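You operate a simulated robot arm through the tools that you are given. There is no shell and no other tool.

The job below is to be done with a simulated robot arm. You get a single attempt, and the scene is never put back.

Task
File both waiting job cards under their days and switch those to FULL.

It is judged by the outcome, as a careful person would: the job done as asked, and still so three seconds after it is handed in. It fails if anything else is knocked over, pushed out of place, dropped, spilled or broken.

Robot
A 6-joint arm with a two-finger gripper, fixed in place. Base frame: the origin is on the floor under the middle of its stand, x ahead of it, y to its left, z up. Units: mm, degrees, N and s.
It reaches about 1298 mm from its shoulder. Its first joint turns from -149.0 to 149.0 degrees. Payload 1.57 kg.
Tool frame: the origin (TCP) lies between the finger pads and is the grasp point; the fingertips stand 21 mm ahead of it; z points along the fingers, y is the line along which they close. The gripper opens to 70 mm; its body begins 50 mm behind the TCP.
Orientation is that of the tool frame in the base frame, as a unit quaternion [w, x, y, z]. With the fingers straight down and closing along the base's y, the tool's x points along the base's -x, its y along +y and its z along -z.

Tools
- The arm moves only by the tool servo_tool. Its argument "steps" is a list that holds one entry, the list of rows, each a list of 7 numbers: the closure, from 0 (fully open) to 1 (shut), then the shift along the base's x, y, z in mm, then the turn, a rotation vector about the base's x, y, z in degrees. In form: [[[hand, x, y, z, wx, wy, wz], ...]]. A call has 1 to 20 rows; each row shifts and turns the commanded pose from where the row before left it. Rows are played at 5 a second. More than 50 mm and 8.6 degrees between two rows, or a gripper value outside its range, and nothing of the call is played. A pose out of reach is approached as far as the arm can. The call stops where the force on the tool passes 40 N (or 10 N more than at its start, if that is more) or the arm is blocked; 0.2 s more then pass. Each finger travels about 64.8 mm/s and halts on what it meets, pressing with about 30 N; the grip force reading is that of the motor and also rises with nothing between the fingers. The clock runs only during rows and for 0.2 s after the last one: add rows that do not move to give the fingers time. It gives the time, the measured TCP pose, the force on the tool (base axes), the opening and the grip force at its end, in the units of the frame above (readings bear some noise), with the torque about the TCP (base axes, N m) and any sound that the robot's microphone picked up.
- Cameras (640 x 400 px; columns grow to the right, rows downward): "scene" is fixed at [219.9, 649.5, 1567.2]; the picture's right is [0.18, 0.98, 0.00], its down [0.94, -0.18, -0.30] and it looks along [-0.29, 0.05, -0.96] (base axes); focal length 341 px, centre (320, 200). "wrist" rides on the gripper at [79, 4, -81] in the tool frame; the picture's right is [-0.05, 1.00, 0.00], its down [-0.67, -0.04, -0.74] and it looks along [-0.74, -0.04, 0.67] (tool axes); focal length 256 px, centre (320, 200). There is no depth. A picture from a camera that has moved, and an enlarged one, comes with that camera's place and axes in the base frame and with its lens.
- grab_frame(camera): a new picture of that camera. It takes no simulated time.
- raise_lower(by): slides the trunk up (or, below 0, down) by that many mm; the arm rides with it, the base frame stays. It gives what a move gives, with no picture.
- inspect(camera, box): a new picture of the part [left, top, right, bottom] of that camera's present view, enlarged. It takes no simulated time.
- finish_job(): hands the job in; it is judged then, once.

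Nothing tells you positions but the pictures and the camera data. Unless the task says otherwise, let go and move clear before handing in.

The tools are called as name(argument=value, ...) on one line, values as JSON. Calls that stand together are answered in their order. servo_tool: Moves the arm, as the interface text tells. Its arguments: {"type":"object","properties":{"steps":{"type":"array"}},"required":["steps"]} The other tools are called the same way: raise_lower (by) moves the trunk up or down; grab_frame (camera) takes a picture; inspect (camera, box) takes an enlarged picture of a part of a camera's view; finish_job () hands the job in.

At the start:

```text
time_s: 0.0
tool_pos: [-77.8, 669.9, 1127.6]
tcp_rot: [0.0, 0.0, 1.0, 0.0]
ft_force: [0.1, 0.3, -0.2]
torque: [0.0, 0.02, 0.04]
grip_width: 70.0
grasp_force: 0.1
trunk travel left (down, up): [-809.0, 161.0]
```

scene: 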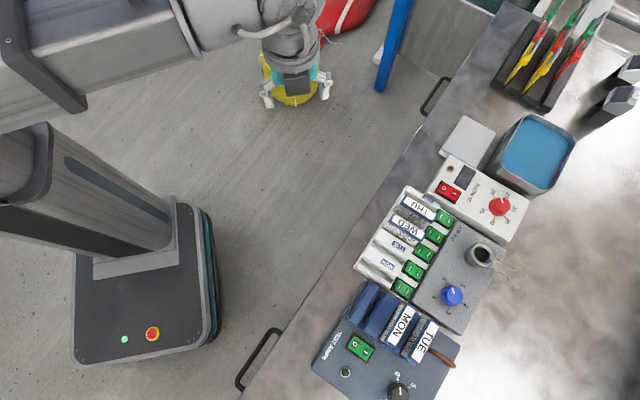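
wrist: 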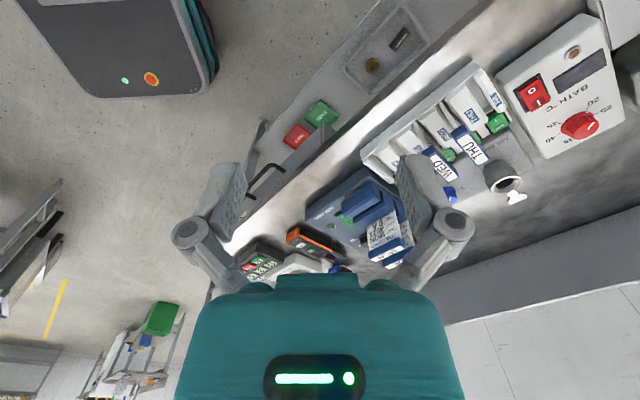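

I see a bench with a grey day rack (THU, WED, TUE, MON slots with green switches) and a blue box below it holding cards labelled MON and TUE. I'll look closer before moving.

inspect(camera="scene", box=[340, 170, 540, 295])

inspect(camera="scene", box=[300, 270, 500, 395])

inspect(camera="wrist", box=[340, 40, 540, 165])

inspect(camera="wrist", box=[230, 160, 430, 285])

```text
3.20 times, centred on (440, 232) of scene
camera zoom: at [219.9, 649.5, 1567.2], right [0.18, 0.98, 0.0], down [0.94, -0.18, -0.3], along [-0.29, 0.05, -0.96], focal length 1091 px, centre (-64, 96)
```

zoom: 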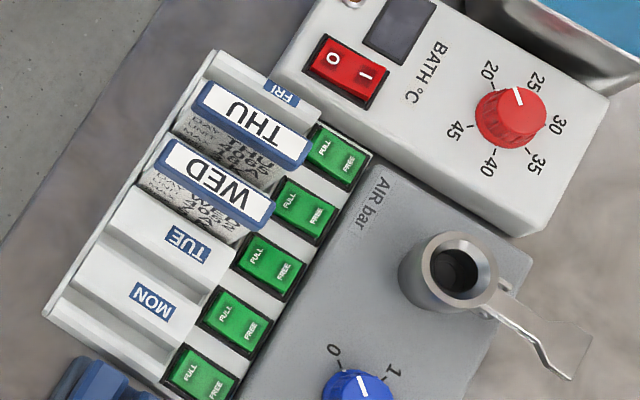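

```text
3.20 times, centred on (400, 332) of scene
camera zoom: at [219.9, 649.5, 1567.2], right [0.18, 0.98, 0.0], down [0.94, -0.18, -0.3], along [-0.29, 0.05, -0.96], focal length 1091 px, centre (64, -224)
```

zoom: 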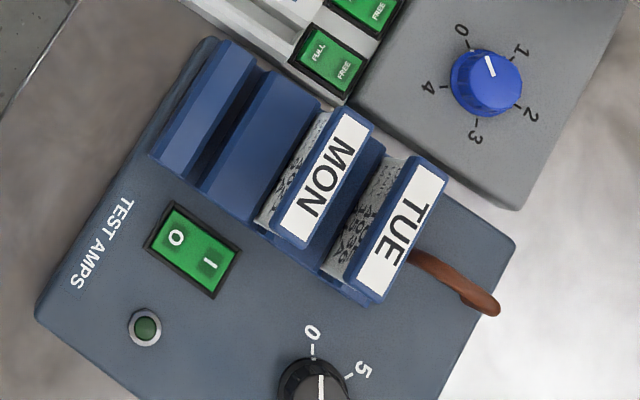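

```text
3.20 times, centred on (440, 102) of wrist
camera zoom: at [-158.5, 674.7, 1210.1], right [0.05, 1.0, 0.0], down [0.67, -0.04, 0.74], along [0.74, -0.04, -0.67], focal length 819 px, centre (-64, 512)
```

zoom: 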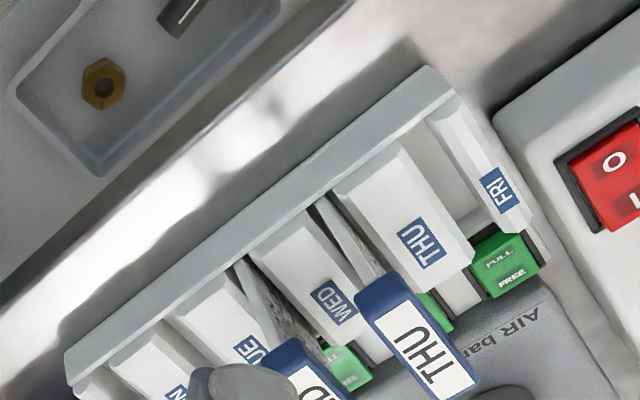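

```text
3.20 times, centred on (330, 222) of wrist
camera zoom: at [-158.5, 674.7, 1210.1], right [0.05, 1.0, 0.0], down [0.67, -0.04, 0.74], along [0.74, -0.04, -0.67], focal length 819 px, centre (288, 128)
```

zoom: 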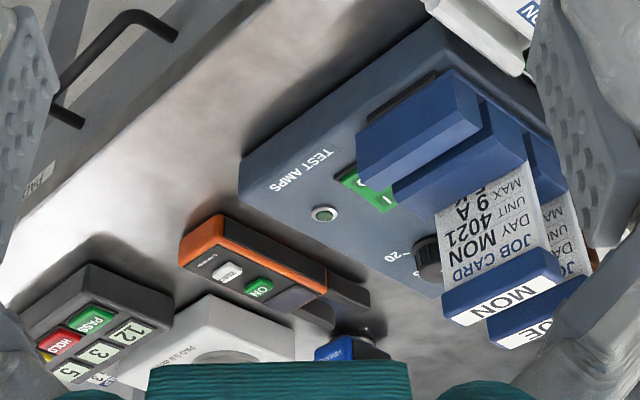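

The rack has five day slots (FRI, THU, WED, TUE, MON), each with a rocker switch, and the MON and TUE cards are waiting in a blue holder. I'll turn the wrist 45° to line up with the bench and look from above the rack.

servo_tool(steps=[[[0, 16.3, 19.2, 3.5, 0, 0, 7.5], [0, 16.3, 19.2, 3.5, 0, 0, 7.5], [0, 16.3, 19.2, 3.5, 0, 0, 7.5], [0, 16.3, 19.2, 3.5, 0, 0, 7.5], [0, 16.3, 19.2, 3.5, 0, 0, 7.5], [0, 16.3, 19.2, 3.5, 0, 0, 7.5], [0, 0, 0, 0, 0, 0, 0]]])

grab_frame(camera="wrist")

grab_frame(camera="scene")

```text
time_s: 1.6
tool_pos: [19.5, 784.7, 1127.4]
tcp_rot: [0.001, -0.384, 0.923, 0.0]
ft_force: [0.1, 0.8, 0.6]
torque: [0.03, 0.0, 0.02]
grip_width: 70.1
grasp_force: 0.0
out of reach, approached as far as the arm can: row 1, 2, 3, 4, 5, 6
trunk travel left (down, up): [-809.0, 161.0]
```

```text
taken
camera wrist: at [-39.9, 732.4, 1210.1], right [-0.67, 0.74, 0.0], down [0.5, 0.45, 0.74], along [0.55, 0.5, -0.67], focal length 256 px, centre (320, 200)
```

wrist: 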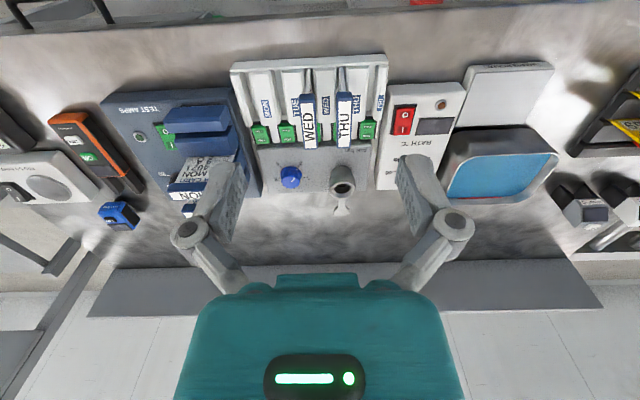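

```text
taken
```

scene: 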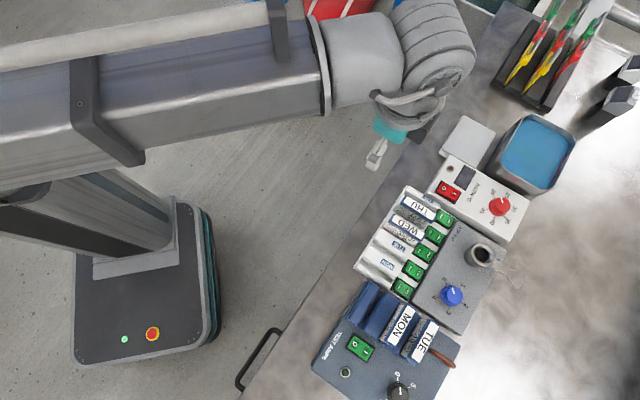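

The rack is in clear view, with the WED and THU cards standing in their slots. I'll enlarge the rack, the switches and the waiting cards.

inspect(camera="wrist", box=[225, 45, 405, 157])

inspect(camera="wrist", box=[245, 105, 325, 155])

inspect(camera="wrist", box=[95, 85, 255, 220])

inspect(camera="scene", box=[385, 195, 465, 305])

```text
3.56 times, centred on (315, 101) of wrist
camera zoom: at [-39.9, 732.4, 1210.1], right [-0.67, 0.74, 0.0], down [0.5, 0.45, 0.74], along [0.55, 0.5, -0.67], focal length 910 px, centre (338, 552)
```

zoom: 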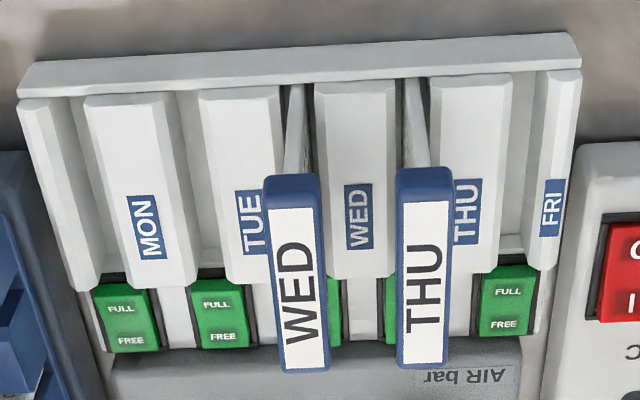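

```text
8.00 times, centred on (285, 130) of wrist
camera zoom: at [-39.9, 732.4, 1210.1], right [-0.67, 0.74, 0.0], down [0.5, 0.45, 0.74], along [0.55, 0.5, -0.67], focal length 2048 px, centre (600, 760)
```

zoom: 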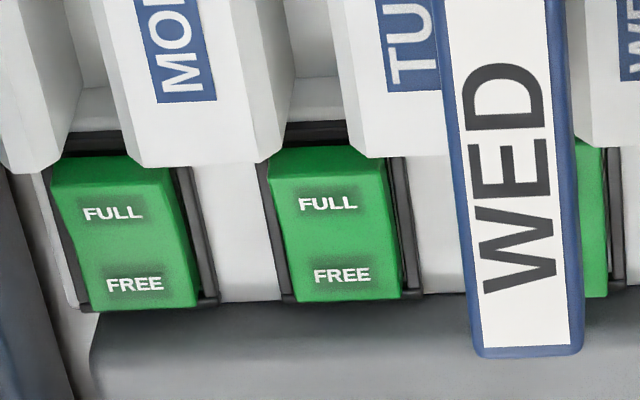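

```text
2.96 times, centred on (175, 152) of wrist
camera zoom: at [-39.9, 732.4, 1210.1], right [-0.67, 0.74, 0.0], down [0.5, 0.45, 0.74], along [0.55, 0.5, -0.67], focal length 758 px, centre (750, 341)
```

zoom: 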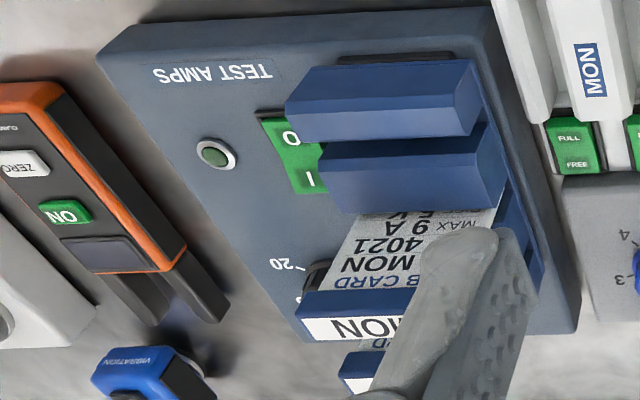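

```text
3.64 times, centred on (425, 250) of scene
camera zoom: at [219.9, 649.5, 1567.2], right [0.18, 0.98, 0.0], down [0.94, -0.18, -0.3], along [-0.29, 0.05, -0.96], focal length 1240 px, centre (-62, 18)
```

zoom: 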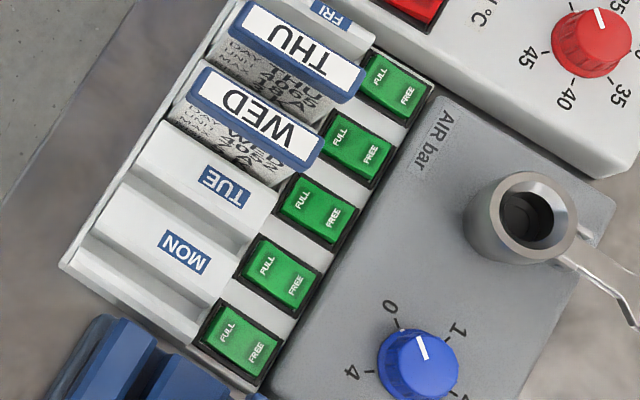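

The MON slot is leftmost (between the end wall and the MON label), and TUE is next to it, each with its switch at the bench-side end. I'll compare the rocker states more closely.

inspect(camera="scene", box=[425, 203, 457, 253])

inspect(camera="scene", box=[392, 240, 440, 300])

inspect(camera="wrist", box=[315, 105, 395, 155])

```text
8.00 times, centred on (441, 228) of scene
camera zoom: at [219.9, 649.5, 1567.2], right [0.18, 0.98, 0.0], down [0.94, -0.18, -0.3], along [-0.29, 0.05, -0.96], focal length 2727 px, centre (-648, -24)
```

zoom: 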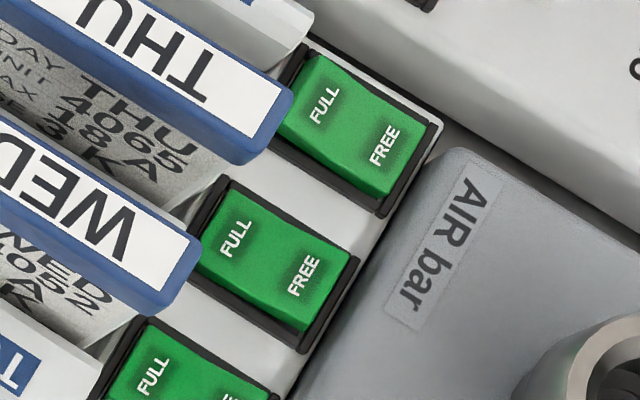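

```text
6.67 times, centred on (416, 270) of scene
camera zoom: at [219.9, 649.5, 1567.2], right [0.18, 0.98, 0.0], down [0.94, -0.18, -0.3], along [-0.29, 0.05, -0.96], focal length 2273 px, centre (-320, -267)
```

zoom: 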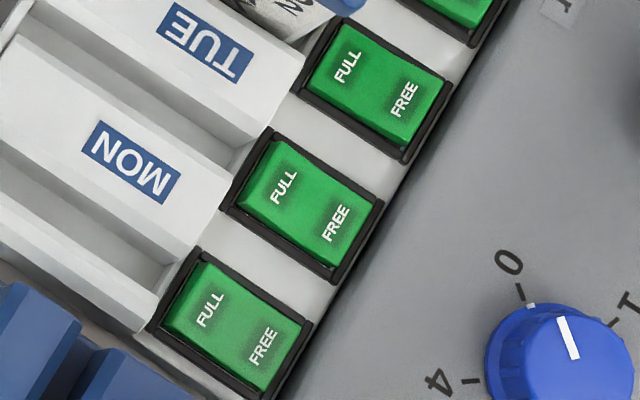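

```text
8.00 times, centred on (355, 130) of wrist
camera zoom: at [-39.9, 732.4, 1210.1], right [-0.67, 0.74, 0.0], down [0.5, 0.45, 0.74], along [0.55, 0.5, -0.67], focal length 2048 px, centre (40, 760)
```

zoom: 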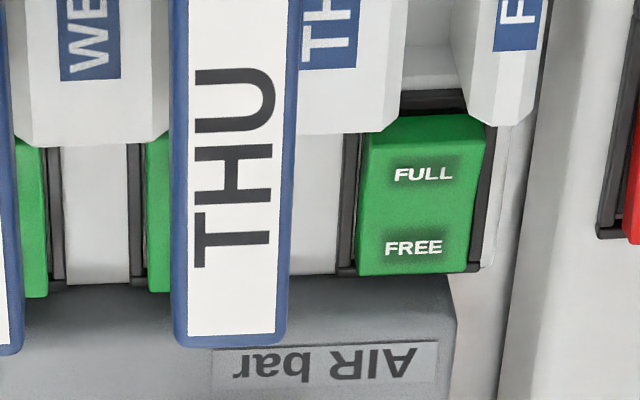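

The switches for MON and TUE look to be at FREE, and WED's at FULL. The waiting cards stand across the blue holder at about (277,776) and (310,805), perpendicular to the rack slots, so I'll turn to yaw 135° and look at them from the holder's end.

servo_tool(steps=[[[0, 25.2, -2.2, 0, 0, 0, 7.5], [0, 25.2, -2.2, 0, 0, 0, 7.5], [0, 25.2, -2.2, 0, 0, 0, 7.5], [0, 25.2, -2.2, 0, 0, 0, 7.5], [0, 25.2, -2.2, 0, 0, 0, 7.5], [0, 25.2, -2.2, 0, 0, 0, 7.5], [0, 25.2, -2.2, 0, 0, 0, 7.5], [0, 25.2, -2.2, 0, 0, 0, 7.5], [0, 25.2, -2.2, 0, 0, 0, 7.5], [0, 25.2, -2.2, 0, 0, 0, 7.5], [0, 25.2, -2.2, 0, 0, 0, 7.5], [0, 25.2, -2.2, 0, 0, 0, 7.5], [0, 0, 0, 0, 0, 0, 0]]])

grab_frame(camera="wrist")

grab_frame(camera="scene")

```text
time_s: 4.4
tool_pos: [320.8, 758.5, 1127.8]
tcp_rot: [0.0, 0.924, -0.382, -0.001]
ft_force: [0.9, -1.2, -0.4]
torque: [0.01, 0.01, 0.02]
grip_width: 70.1
grasp_force: 0.0
trunk travel left (down, up): [-809.0, 161.0]
```

```text
taken
camera wrist: at [374.3, 699.6, 1210.1], right [-0.74, -0.67, 0.0], down [-0.45, 0.5, 0.74], along [-0.5, 0.55, -0.67], focal length 256 px, centre (320, 200)
```

wrist: 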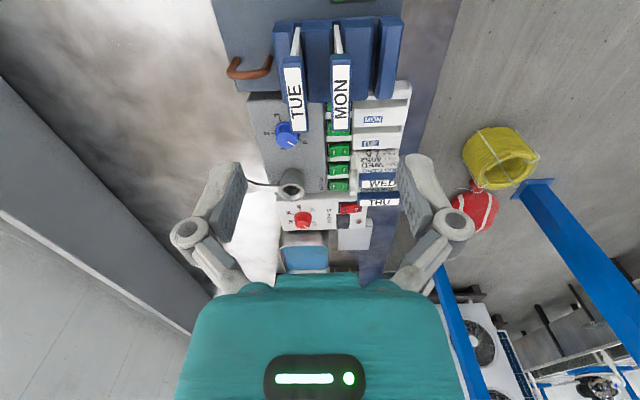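

```text
taken
```

scene: 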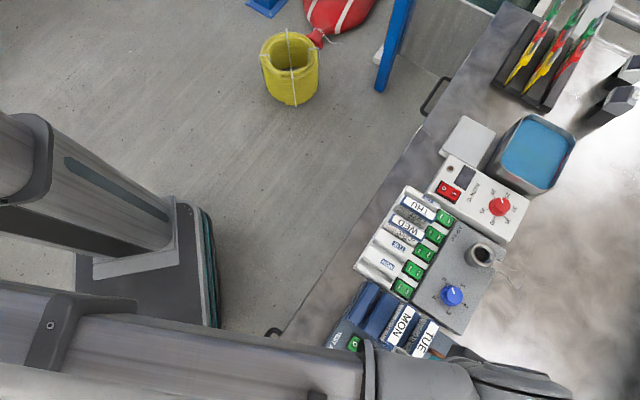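

The pose was reached, and the holder with the TUE and MON cards is seen end-on. I'll enlarge it.

inspect(camera="wrist", box=[220, 10, 420, 140])

inspect(camera="wrist", box=[300, 85, 420, 215])

inspect(camera="scene", box=[340, 270, 480, 360])

```text
3.08 times, centred on (320, 75) of wrist
camera zoom: at [374.3, 699.6, 1210.1], right [-0.74, -0.67, 0.0], down [-0.45, 0.5, 0.74], along [-0.5, 0.55, -0.67], focal length 788 px, centre (320, 585)
```

zoom: 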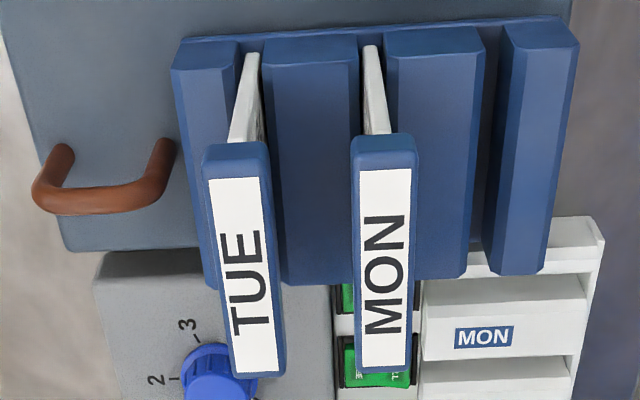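

```text
3.08 times, centred on (360, 150) of wrist
camera zoom: at [374.3, 699.6, 1210.1], right [-0.74, -0.67, 0.0], down [-0.45, 0.5, 0.74], along [-0.5, 0.55, -0.67], focal length 788 px, centre (197, 354)
```

zoom: 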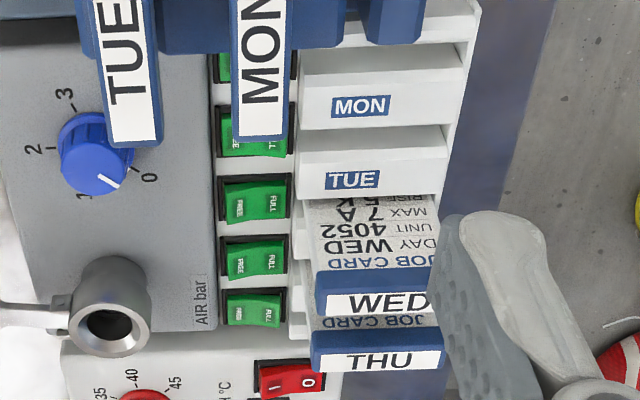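

```text
4.44 times, centred on (410, 315) of scene
camera zoom: at [219.9, 649.5, 1567.2], right [0.18, 0.98, 0.0], down [0.94, -0.18, -0.3], along [-0.29, 0.05, -0.96], focal length 1515 px, centre (-80, -311)
```

zoom: 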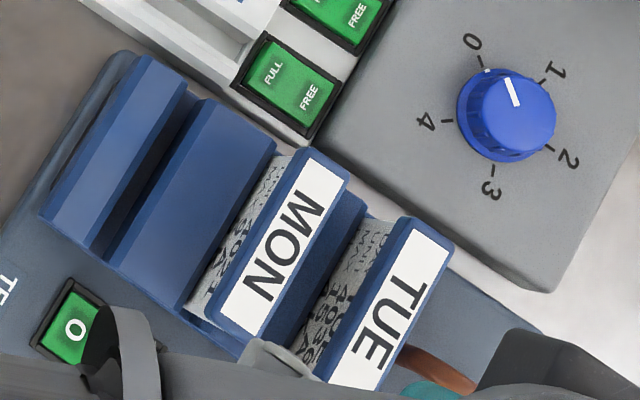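

The headers are about 23 mm wide, 77 mm long and top out near z≈962, with 45 mm between cards. Before planning the approach I'll look at the finger thickness.

inspect(camera="wrist", box=[160, 140, 480, 300])

inspect(camera="wrist", box=[220, 0, 420, 60])

```text
2.00 times, centred on (320, 220) of wrist
camera zoom: at [374.3, 699.6, 1210.1], right [-0.74, -0.67, 0.0], down [-0.45, 0.5, 0.74], along [-0.5, 0.55, -0.67], focal length 512 px, centre (320, 160)
```

zoom: 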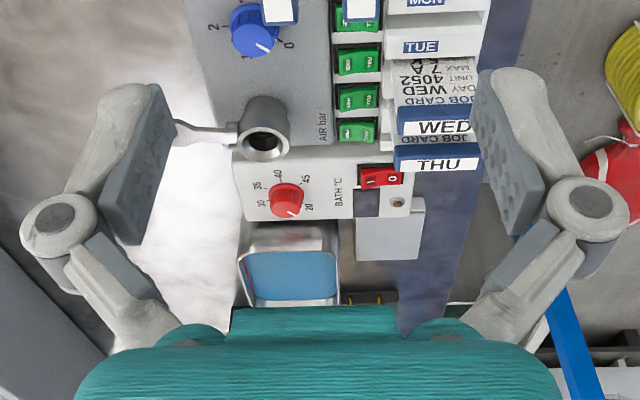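

```text
3.20 times, centred on (320, 30) of wrist
camera zoom: at [374.3, 699.6, 1210.1], right [-0.74, -0.67, 0.0], down [-0.45, 0.5, 0.74], along [-0.5, 0.55, -0.67], focal length 819 px, centre (320, 744)
```

zoom: 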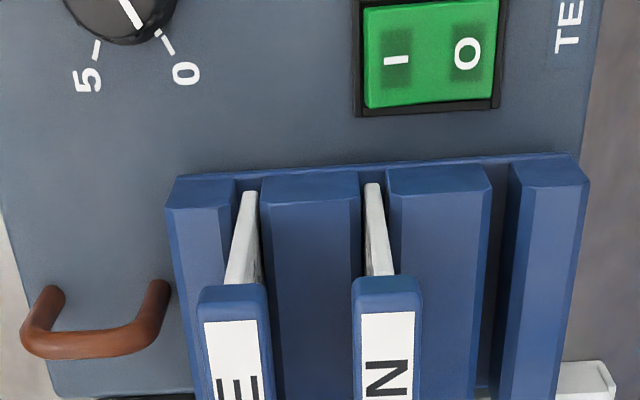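

The cards stand upright in the blue holder, and the rack slots lie at about TUE (139,812) and MON (171,780). The TUE and MON FULL rocker ends are near (180,854) and (213,821) at z≈826. I'll press the switches first while those slots are empty, with closed fingers and the tool tilted away from the standing cards, so I'm moving to hover over the TUE switch.

servo_tool(steps=[[[1, -11.5, 8.2, -2, 0, 0, -7.5], [1, -11.5, 8.2, -2, 0, 0, -7.5], [1, -11.5, 8.2, -2, 0, 0, -7.5], [1, -11.5, 8.2, -2, 0, 0, -7.5], [1, -11.5, 8.2, -2, 0, 0, -7.5], [1, -11.5, 8.2, -2, 0, 0, -7.5], [1, -11.5, 8.2, -2, 0, 0, -7.5], [1, -11.5, 8.2, -2, 0, 0, -7.5], [1, -11.5, 8.2, -2, 0, 0, -7.5], [1, -11.5, 8.2, -2, 0, 0, -7.5], [1, -11.5, 8.2, -2, 0, 0, -7.5], [1, -11.5, 8.2, -2, 0, 0, -7.5], [1, 0, 0, -20, -5.3, 5.3, 0], [1, 0, 0, -20, -5.3, 5.3, 0], [1, 0, 0, -20, -5.3, 5.3, 0], [1, 0, 0, -20, -5.3, 5.3, 0], [1, 0, 0, 0, 0, 0, 0]]])

grab_frame(camera="wrist")

grab_frame(camera="scene")

```text
time_s: 8.0
tool_pos: [183.0, 855.8, 1153.2]
tcp_rot: [-0.241, -0.369, 0.892, -0.099]
ft_force: [-0.4, 0.3, 0.4]
torque: [0.0, 0.01, 0.0]
grip_width: 0.0
grasp_force: 28.1
out of reach, approached as far as the arm can: row 2, 4, 6, 8, 10, 12, 13, 14, 15, 16
trunk travel left (down, up): [-809.0, 161.0]
```

```text
taken
camera wrist: at [160.6, 840.5, 1264.0], right [-0.67, 0.74, -0.03], down [0.7, 0.65, 0.31], along [0.25, 0.19, -0.95], focal length 256 px, centre (320, 200)
```

wrist: 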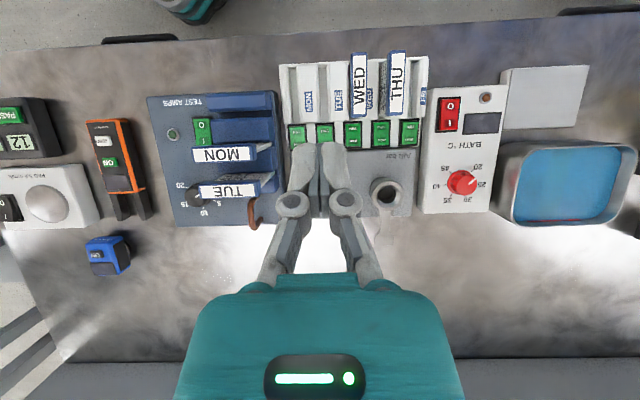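

```text
taken
```

scene: 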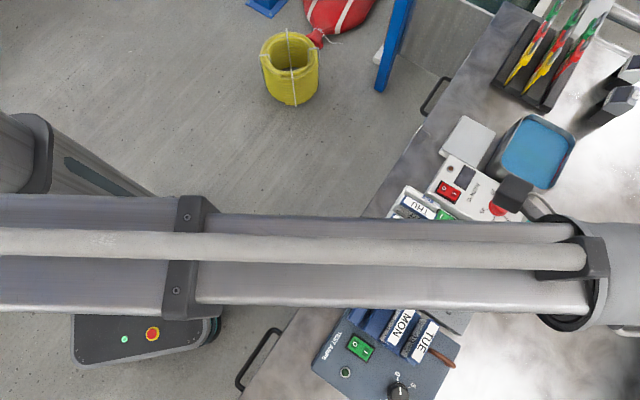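

The arm works at a fixed height and vertical travel comes from the trunk, so I'll use raise_lower for height. I'll check where the closed fingertips stand over the switches.

inspect(camera="wrist", box=[260, 40, 440, 220])

inspect(camera="wrist", box=[270, 110, 430, 160])

```text
2.22 times, centred on (350, 130) of wrist
camera zoom: at [160.6, 840.5, 1264.0], right [-0.67, 0.74, -0.03], down [0.7, 0.65, 0.31], along [0.25, 0.19, -0.95], focal length 569 px, centre (253, 356)
```

zoom: 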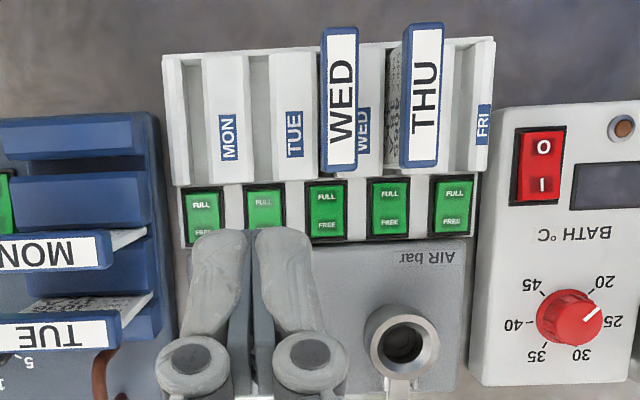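

```text
4.00 times, centred on (350, 135) of wrist
camera zoom: at [160.6, 840.5, 1264.0], right [-0.67, 0.74, -0.03], down [0.7, 0.65, 0.31], along [0.25, 0.19, -0.95], focal length 1024 px, centre (200, 460)
```

zoom: 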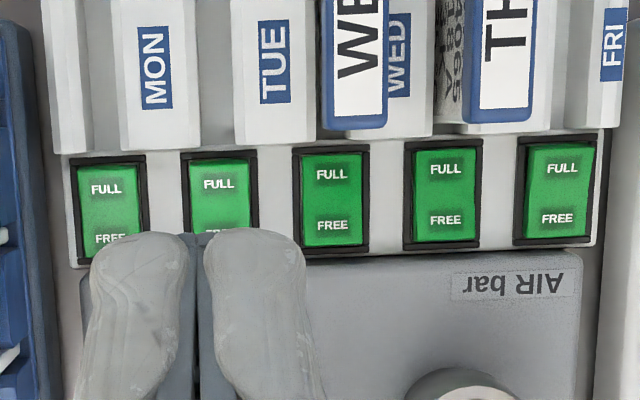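

The forearm would pass low over the tall waiting cards if I press the switches now, so I'll file the cards first and press the switches afterwards. I'll level the tool, turn back to yaw 135°, part-open the gripper and hover over the TUE card.

servo_tool(steps=[[[0.5, 0, 0, 0, 5.3, -5.3, 0], [0.5, 0, 0, 0, 5.3, -5.3, 0], [0.5, 0, 0, 0, 5.3, -5.3, 0], [0.5, 0, 0, 0, 5.3, -5.3, 0], [0.5, 10.6, -4.15, 0, 0, 0, 7.5], [0.5, 10.6, -4.15, 0, 0, 0, 7.5], [0.5, 10.6, -4.15, 0, 0, 0, 7.5], [0.5, 10.6, -4.15, 0, 0, 0, 7.5], [0.5, 10.6, -4.15, 0, 0, 0, 7.5], [0.5, 10.6, -4.15, 0, 0, 0, 7.5], [0.5, 10.6, -4.15, 0, 0, 0, 7.5], [0.5, 10.6, -4.15, 0, 0, 0, 7.5], [0.5, 10.6, -4.15, 0, 0, 0, 7.5], [0.5, 10.6, -4.15, 0, 0, 0, 7.5], [0.5, 10.6, -4.15, 0, 0, 0, 7.5], [0.5, 10.6, -4.15, 0, 0, 0, 7.5], [0.5, 0, 0, 0, 0, 0, 0]]])

grab_frame(camera="wrist")

```text
time_s: 11.6
tool_pos: [311.2, 805.9, 1127.1]
tcp_rot: [0.0, 0.924, -0.382, 0.0]
ft_force: [0.0, 0.6, 0.0]
torque: [-0.01, -0.03, -0.02]
grip_width: 34.6
grasp_force: 0.1
out of reach, approached as far as the arm can: row 1, 2, 3
trunk travel left (down, up): [-809.0, 161.0]
```

```text
taken
camera wrist: at [363.7, 748.0, 1210.1], right [-0.74, -0.67, 0.0], down [-0.45, 0.5, 0.74], along [-0.5, 0.55, -0.67], focal length 256 px, centre (320, 200)
```

wrist: 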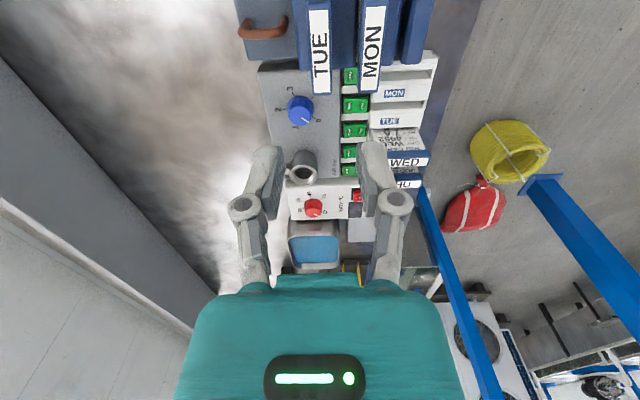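

The TUE header is near column 320, directly under the tool axis. I'll lower the trunk to bring the fingertips about 45 mm above the header, then check alignment.

raise_lower(by=-95)

grab_frame(camera="wrist")

inspect(camera="wrist", box=[220, 0, 420, 125])

grab_frame(camera="scene")

```text
time_s: 12.9
tool_pos: [309.6, 807.6, 1033.7]
tcp_rot: [0.0, 0.924, -0.382, 0.0]
ft_force: [-0.3, 0.9, 0.5]
torque: [-0.02, 0.01, 0.0]
grip_width: 34.7
grasp_force: 0.0
trunk travel left (down, up): [-714.0, 256.0]
```

```text
taken
camera wrist: at [363.4, 747.9, 1115.2], right [-0.74, -0.67, 0.0], down [-0.45, 0.5, 0.74], along [-0.5, 0.55, -0.67], focal length 256 px, centre (320, 200)
```

wrist: 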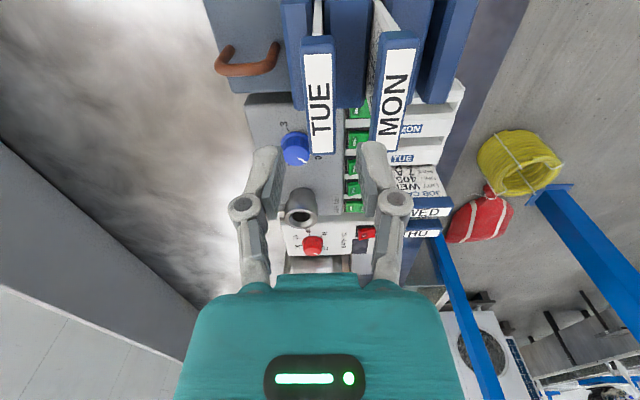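

```text
3.20 times, centred on (320, 62) of wrist
camera zoom: at [363.4, 747.9, 1115.2], right [-0.74, -0.67, 0.0], down [-0.45, 0.5, 0.74], along [-0.5, 0.55, -0.67], focal length 819 px, centre (320, 640)
```

zoom: 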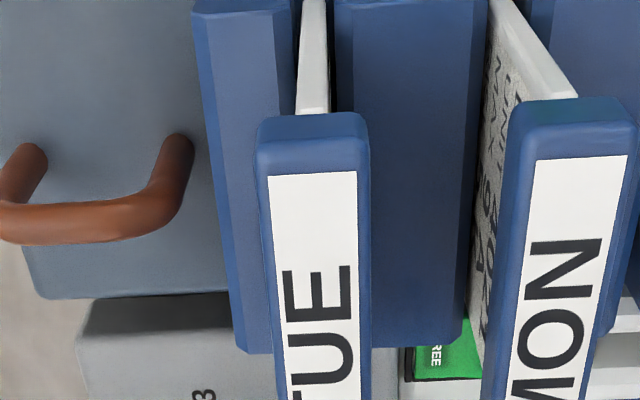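

```text
taken
```

scene: 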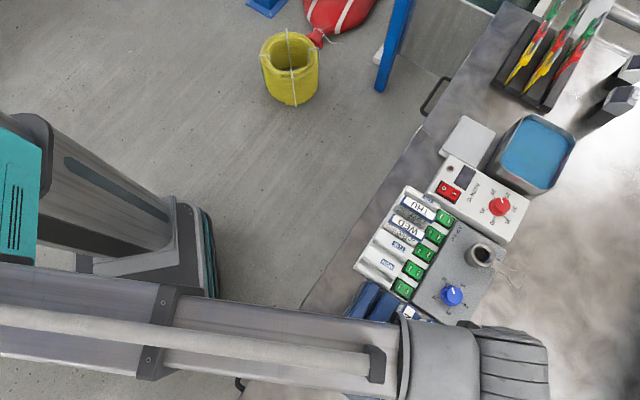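

The TUE header is centred on column 320, with its top at about z=962, 18 mm wide and 18 mm tall, and its centre is about 4 mm further along than my tool. I'll correct that and lower the fingers around the header.

servo_tool(steps=[[[0.5, -2.7, 3.0, 0, 0, 0, 0], [0.5, 0, 0, 0, 0, 0, 0]]])

raise_lower(by=-45)

grab_frame(camera="wrist")

```text
time_s: 13.5
tool_pos: [307.5, 808.9, 1032.8]
tcp_rot: [0.0, 0.924, -0.382, 0.0]
ft_force: [0.1, 0.2, -0.1]
torque: [0.02, -0.02, -0.05]
grip_width: 34.9
grasp_force: 0.1
trunk travel left (down, up): [-714.0, 256.0]
```

```text
time_s: 14.4
tool_pos: [307.3, 808.7, 988.5]
tcp_rot: [0.0, 0.924, -0.383, 0.0]
ft_force: [0.0, -0.6, 0.2]
torque: [0.0, -0.02, -0.01]
grip_width: 34.7
grasp_force: 0.1
trunk travel left (down, up): [-669.0, 301.0]
```

```text
taken
camera wrist: at [360.8, 750.9, 1070.2], right [-0.74, -0.67, 0.0], down [-0.45, 0.5, 0.74], along [-0.5, 0.55, -0.67], focal length 256 px, centre (320, 200)
```

wrist: 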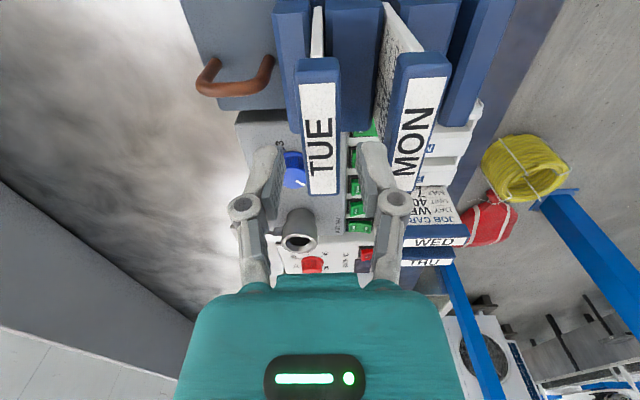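

The fingers straddle the TUE header with clear gaps on both sides, including toward MON. I'll lower the last 33 mm.

raise_lower(by=-20)

raise_lower(by=-13)

grab_frame(camera="wrist")

```text
time_s: 15.0
tool_pos: [308.2, 810.1, 967.8]
tcp_rot: [0.0, 0.924, -0.383, 0.0]
ft_force: [0.0, 0.6, -0.4]
torque: [0.02, -0.04, -0.01]
grip_width: 35.1
grasp_force: 0.0
trunk travel left (down, up): [-649.0, 321.0]
```

```text
time_s: 15.7
tool_pos: [309.1, 810.8, 954.8]
tcp_rot: [0.0, 0.924, -0.382, 0.0]
ft_force: [0.2, 0.5, 0.5]
torque: [-0.01, -0.01, 0.02]
grip_width: 34.9
grasp_force: 0.1
trunk travel left (down, up): [-636.0, 334.0]
```

```text
taken
camera wrist: at [360.8, 751.0, 1037.1], right [-0.74, -0.67, 0.0], down [-0.45, 0.5, 0.74], along [-0.5, 0.55, -0.67], focal length 256 px, centre (320, 200)
```

wrist: 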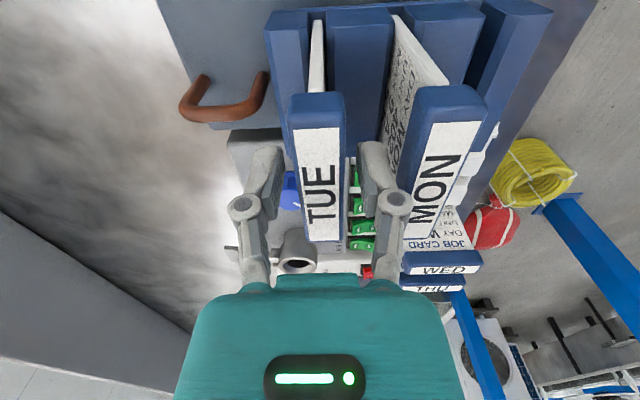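

The header sits between the fingers. I'll close on it.

servo_tool(steps=[[[0.7, 0, 0, 0, 0, 0, 0], [1, 0, 0, 0, 0, 0, 0], [1, 0, 0, 0, 0, 0, 0], [1, 0, 0, 0, 0, 0, 0]]])

grab_frame(camera="wrist")

```text
time_s: 16.6
tool_pos: [307.5, 809.9, 954.7]
tcp_rot: [0.001, 0.924, -0.383, 0.0]
ft_force: [0.0, -0.8, 0.4]
torque: [-0.02, 0.01, 0.02]
grip_width: 18.1
grasp_force: 30.2
trunk travel left (down, up): [-636.0, 334.0]
```

```text
taken
camera wrist: at [360.8, 751.0, 1037.2], right [-0.74, -0.67, 0.0], down [-0.45, 0.5, 0.74], along [-0.5, 0.55, -0.67], focal length 256 px, centre (320, 200)
```

wrist: 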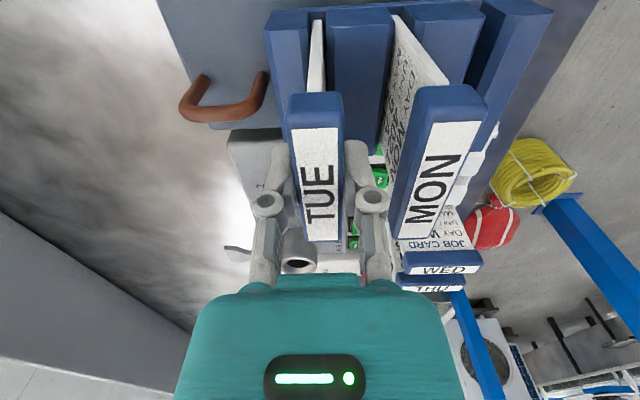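

TUE is held firmly (18.1 mm, 30 N). I'll lift it straight up and check.

raise_lower(by=30)

raise_lower(by=125)

grab_frame(camera="wrist")

grab_frame(camera="scene")

```text
time_s: 17.4
tool_pos: [308.1, 810.0, 984.6]
tcp_rot: [0.0, 0.924, -0.382, 0.0]
ft_force: [0.2, 0.8, -0.6]
torque: [-0.02, -0.01, 0.01]
grip_width: 18.1
grasp_force: 30.0
trunk travel left (down, up): [-666.0, 304.0]
```

```text
time_s: 18.9
tool_pos: [306.8, 810.9, 1110.5]
tcp_rot: [-0.001, 0.924, -0.383, 0.0]
ft_force: [-0.3, 0.6, 0.0]
torque: [-0.01, 0.02, -0.02]
grip_width: 18.2
grasp_force: 29.6
trunk travel left (down, up): [-791.0, 179.0]
```

```text
taken
camera wrist: at [360.8, 751.3, 1191.9], right [-0.74, -0.67, 0.0], down [-0.45, 0.5, 0.74], along [-0.5, 0.55, -0.67], focal length 256 px, centre (320, 200)
```

wrist: 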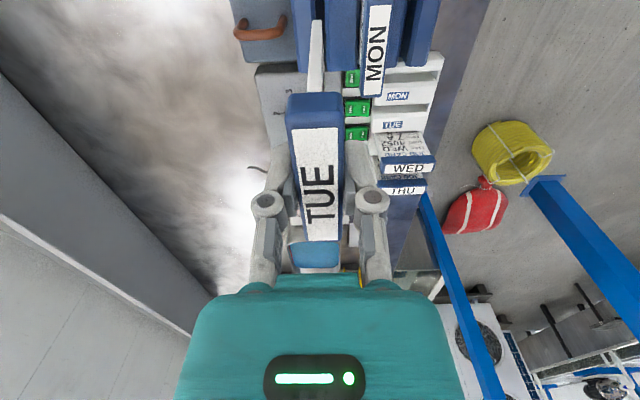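

```text
taken
```

scene: 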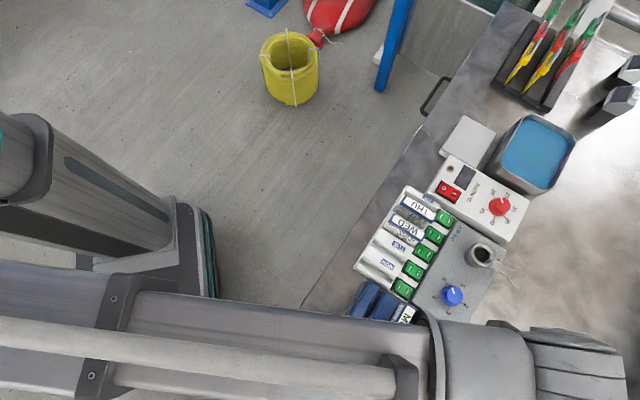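

The TUE card is out and held, with its bottom edge about 106 mm below the TCP. I'll turn it -90° while carrying it to above the empty TUE slot at about (137,812).

servo_tool(steps=[[[1, -14.2, 0.2, 0, 0, 0, -7.5], [1, -14.2, 0.2, 0, 0, 0, -7.5], [1, -14.2, 0.2, 0, 0, 0, -7.5], [1, -14.2, 0.2, 0, 0, 0, -7.5], [1, -14.2, 0.2, 0, 0, 0, -7.5], [1, -14.2, 0.2, 0, 0, 0, -7.5], [1, -14.2, 0.2, 0, 0, 0, -7.5], [1, -14.2, 0.2, 0, 0, 0, -7.5], [1, -14.2, 0.2, 0, 0, 0, -7.5], [1, -14.2, 0.2, 0, 0, 0, -7.5], [1, -14.2, 0.2, 0, 0, 0, -7.5], [1, -14.2, 0.2, 0, 0, 0, -7.5], [1, 0, 0, 0, 0, 0, 0], [1, 0, 0, 0, 0, 0, 0]]])

grab_frame(camera="wrist")

grab_frame(camera="scene")

```text
time_s: 21.9
tool_pos: [137.1, 812.3, 1110.1]
tcp_rot: [0.0, -0.383, 0.924, 0.0]
ft_force: [0.4, -0.3, -0.4]
torque: [-0.02, -0.01, -0.01]
grip_width: 18.1
grasp_force: 29.6
trunk travel left (down, up): [-791.0, 179.0]
```

```text
taken
camera wrist: at [78.0, 759.2, 1192.0], right [-0.67, 0.74, 0.0], down [0.5, 0.45, 0.74], along [0.55, 0.5, -0.67], focal length 256 px, centre (320, 200)
```

wrist: 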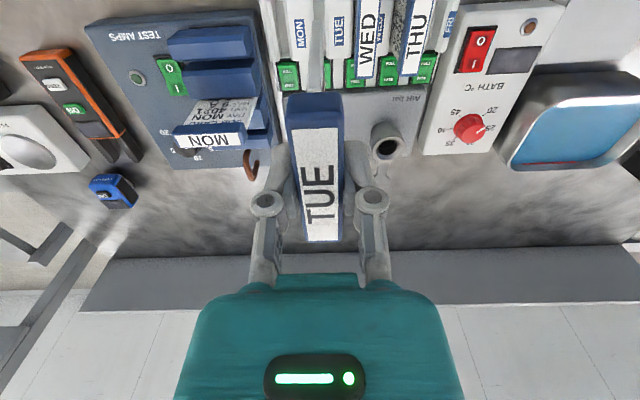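

```text
taken
```

scene: 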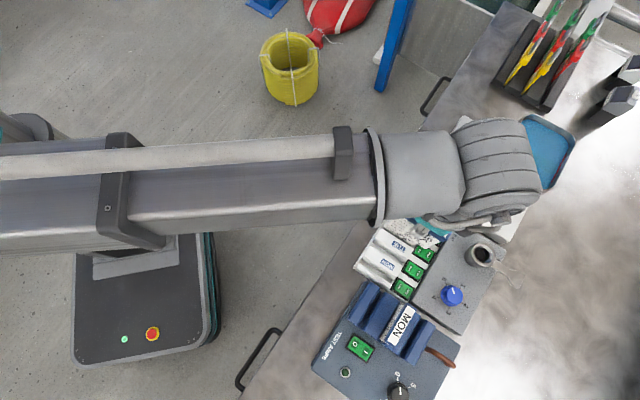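

The card hangs over the rack at yaw 45°. I'll zoom in on where its lower edge points relative to the TUE slot.

inspect(camera="wrist", box=[250, 0, 450, 125])

raise_lower(by=-80)

grab_frame(camera="wrist")

inspect(camera="wrist", box=[240, 0, 440, 125])

```text
3.20 times, centred on (350, 62) of wrist
camera zoom: at [78.0, 759.2, 1192.0], right [-0.67, 0.74, 0.0], down [0.5, 0.45, 0.74], along [0.55, 0.5, -0.67], focal length 819 px, centre (224, 640)
```

zoom: 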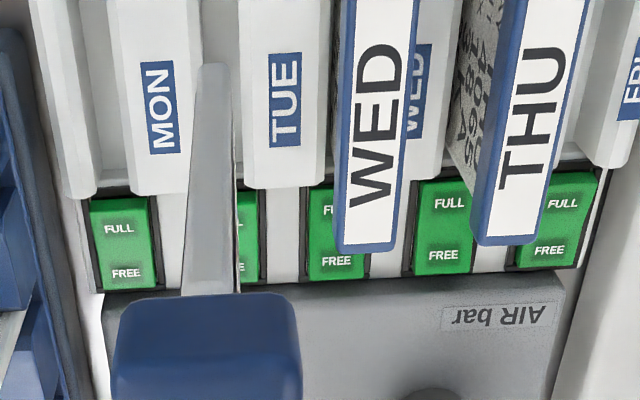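

```text
time_s: 23.1
tool_pos: [136.9, 812.4, 1029.8]
tcp_rot: [0.0, -0.383, 0.924, 0.0]
ft_force: [0.5, -0.3, -0.5]
torque: [0.02, -0.01, -0.03]
grip_width: 18.2
grasp_force: 30.4
trunk travel left (down, up): [-711.0, 259.0]
```

```text
taken
camera wrist: at [78.0, 759.0, 1112.1], right [-0.67, 0.74, 0.0], down [0.5, 0.45, 0.74], along [0.55, 0.5, -0.67], focal length 256 px, centre (320, 200)
```

wrist: 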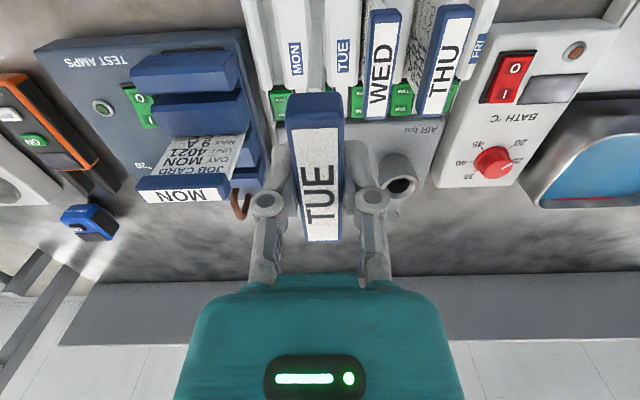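

```text
3.20 times, centred on (340, 62) of wrist
camera zoom: at [78.0, 759.0, 1112.1], right [-0.67, 0.74, 0.0], down [0.5, 0.45, 0.74], along [0.55, 0.5, -0.67], focal length 819 px, centre (256, 640)
```

zoom: 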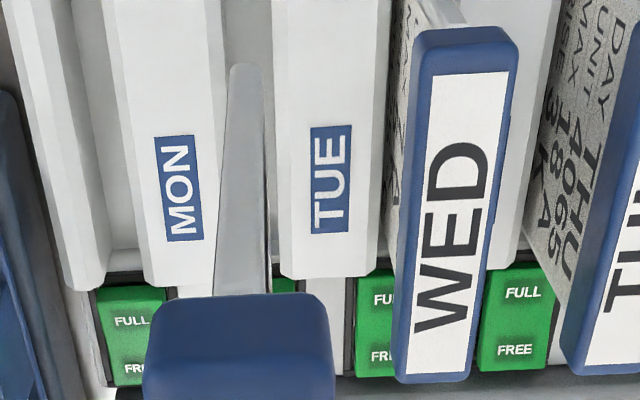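

The card's lower edge is pointed into the gap between the MON and TUE labels. I'll descend to just above the ridge tops and check again.

raise_lower(by=-76)

inspect(camera="wrist", box=[220, 0, 420, 125])

inspect(camera="scene", box=[340, 190, 500, 300])

```text
time_s: 24.2
tool_pos: [136.4, 811.9, 954.0]
tcp_rot: [0.0, -0.382, 0.924, 0.0]
ft_force: [0.1, 0.3, -1.0]
torque: [-0.03, 0.05, -0.02]
grip_width: 18.3
grasp_force: 30.2
trunk travel left (down, up): [-635.0, 335.0]
```

```text
3.20 times, centred on (320, 62) of wrist
camera zoom: at [78.0, 759.0, 1036.1], right [-0.67, 0.74, 0.0], down [0.5, 0.45, 0.74], along [0.55, 0.5, -0.67], focal length 819 px, centre (320, 640)
```

zoom: 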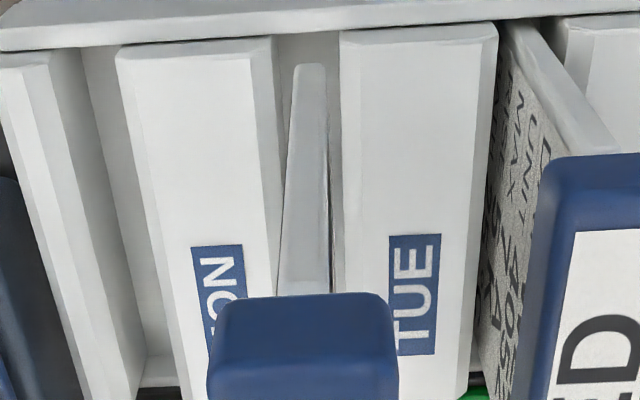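

```text
3.64 times, centred on (420, 245) of scene
camera zoom: at [219.9, 649.5, 1567.2], right [0.18, 0.98, 0.0], down [0.94, -0.18, -0.3], along [-0.29, 0.05, -0.96], focal length 1240 px, centre (-44, 36)
```

zoom: 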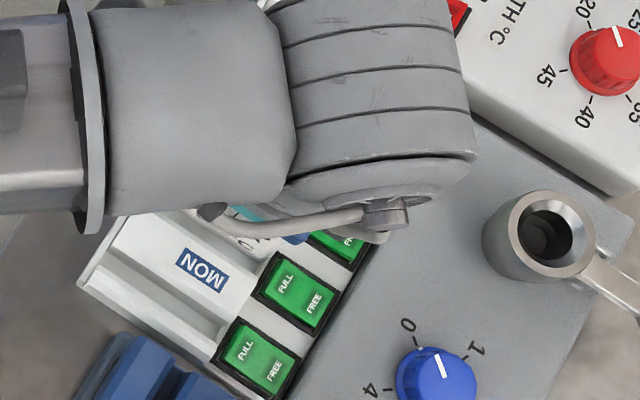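

The lower edge sits centred sideways over the TUE slot, but the fit lengthwise (rail to switch end) looks close. I'll zoom in on the slot ends.

inspect(camera="wrist", box=[280, 0, 360, 50])

inspect(camera="wrist", box=[350, 0, 430, 50])

inspect(camera="wrist", box=[220, 90, 300, 140])

grab_frame(camera="wrist")

```text
8.00 times, centred on (320, 25) of wrist
camera zoom: at [78.0, 759.0, 1036.1], right [-0.67, 0.74, 0.0], down [0.5, 0.45, 0.74], along [0.55, 0.5, -0.67], focal length 2048 px, centre (320, 1600)
```

zoom: 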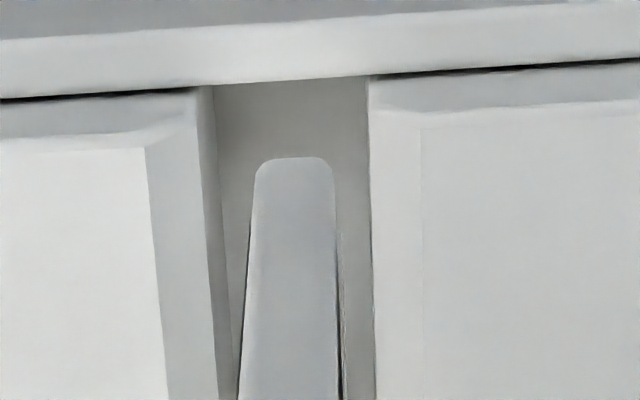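

```text
8.00 times, centred on (390, 25) of wrist
camera zoom: at [78.0, 759.0, 1036.1], right [-0.67, 0.74, 0.0], down [0.5, 0.45, 0.74], along [0.55, 0.5, -0.67], focal length 2048 px, centre (-240, 1600)
```

zoom: 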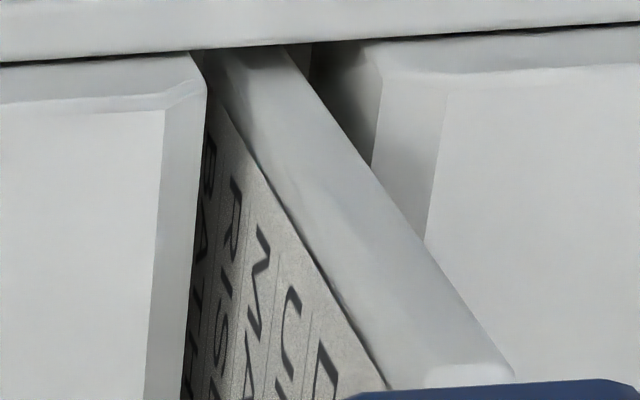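

```text
8.00 times, centred on (260, 115) of wrist
camera zoom: at [78.0, 759.0, 1036.1], right [-0.67, 0.74, 0.0], down [0.5, 0.45, 0.74], along [0.55, 0.5, -0.67], focal length 2048 px, centre (800, 880)
```

zoom: 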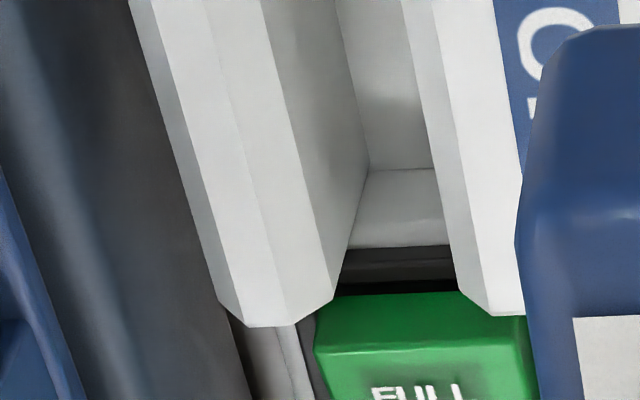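

```text
taken
camera wrist: at [78.0, 759.0, 1036.1], right [-0.67, 0.74, 0.0], down [0.5, 0.45, 0.74], along [0.55, 0.5, -0.67], focal length 256 px, centre (320, 200)
```

wrist: 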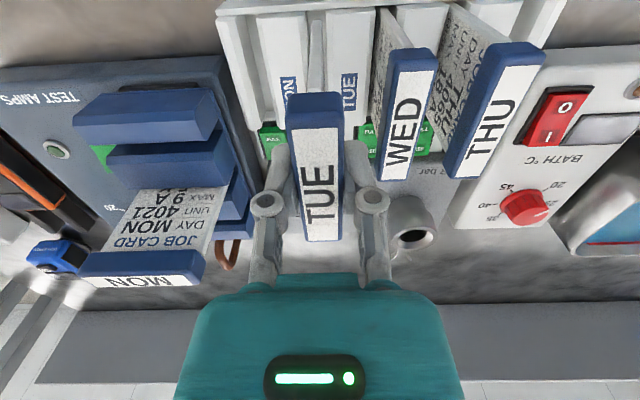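

The slot runs from the rail to an end stop with about 12 mm of slack, so a 2 mm shift toward the switch end centres the card like its neighbours. I'll shift, then lower the card into the slot in steps, watching force.

servo_tool(steps=[[[1, 1.9, 0.9, 0, 0, 0, 0], [1, 0, 0, 0, 0, 0, 0]]])

raise_lower(by=-20)

grab_frame(camera="wrist")

inspect(camera="wrist", box=[240, 0, 440, 125])

```text
time_s: 24.8
tool_pos: [139.6, 813.2, 954.1]
tcp_rot: [0.0, -0.383, 0.924, 0.0]
ft_force: [-0.2, 0.4, -0.2]
torque: [0.01, 0.01, 0.04]
grip_width: 18.0
grasp_force: 30.1
trunk travel left (down, up): [-635.0, 335.0]
```

```text
time_s: 25.5
tool_pos: [139.6, 812.5, 934.1]
tcp_rot: [0.0, -0.382, 0.924, 0.0]
ft_force: [0.9, 0.2, -0.5]
torque: [0.01, 0.0, 0.01]
grip_width: 18.4
grasp_force: 29.8
trunk travel left (down, up): [-615.0, 355.0]
```

```text
taken
camera wrist: at [79.9, 759.9, 1016.1], right [-0.67, 0.74, 0.0], down [0.5, 0.45, 0.74], along [0.55, 0.5, -0.67], focal length 256 px, centre (320, 200)
```

wrist: 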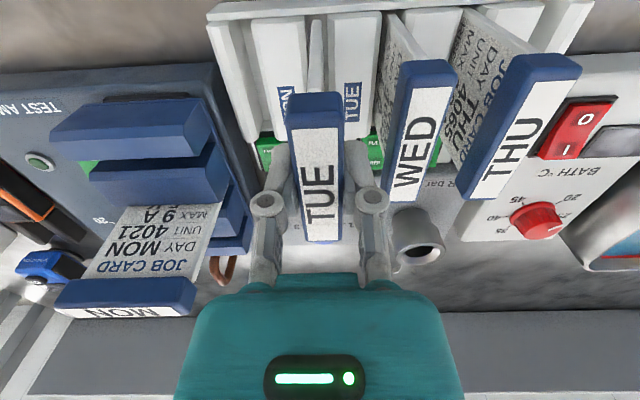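

```text
3.20 times, centred on (340, 62) of wrist
camera zoom: at [79.9, 759.9, 1016.1], right [-0.67, 0.74, 0.0], down [0.5, 0.45, 0.74], along [0.55, 0.5, -0.67], focal length 819 px, centre (256, 640)
```

zoom: 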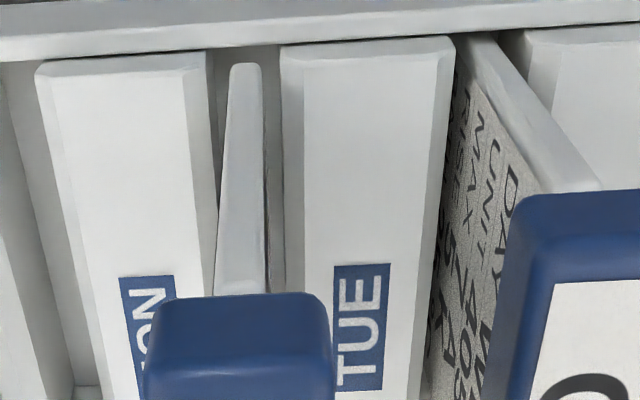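

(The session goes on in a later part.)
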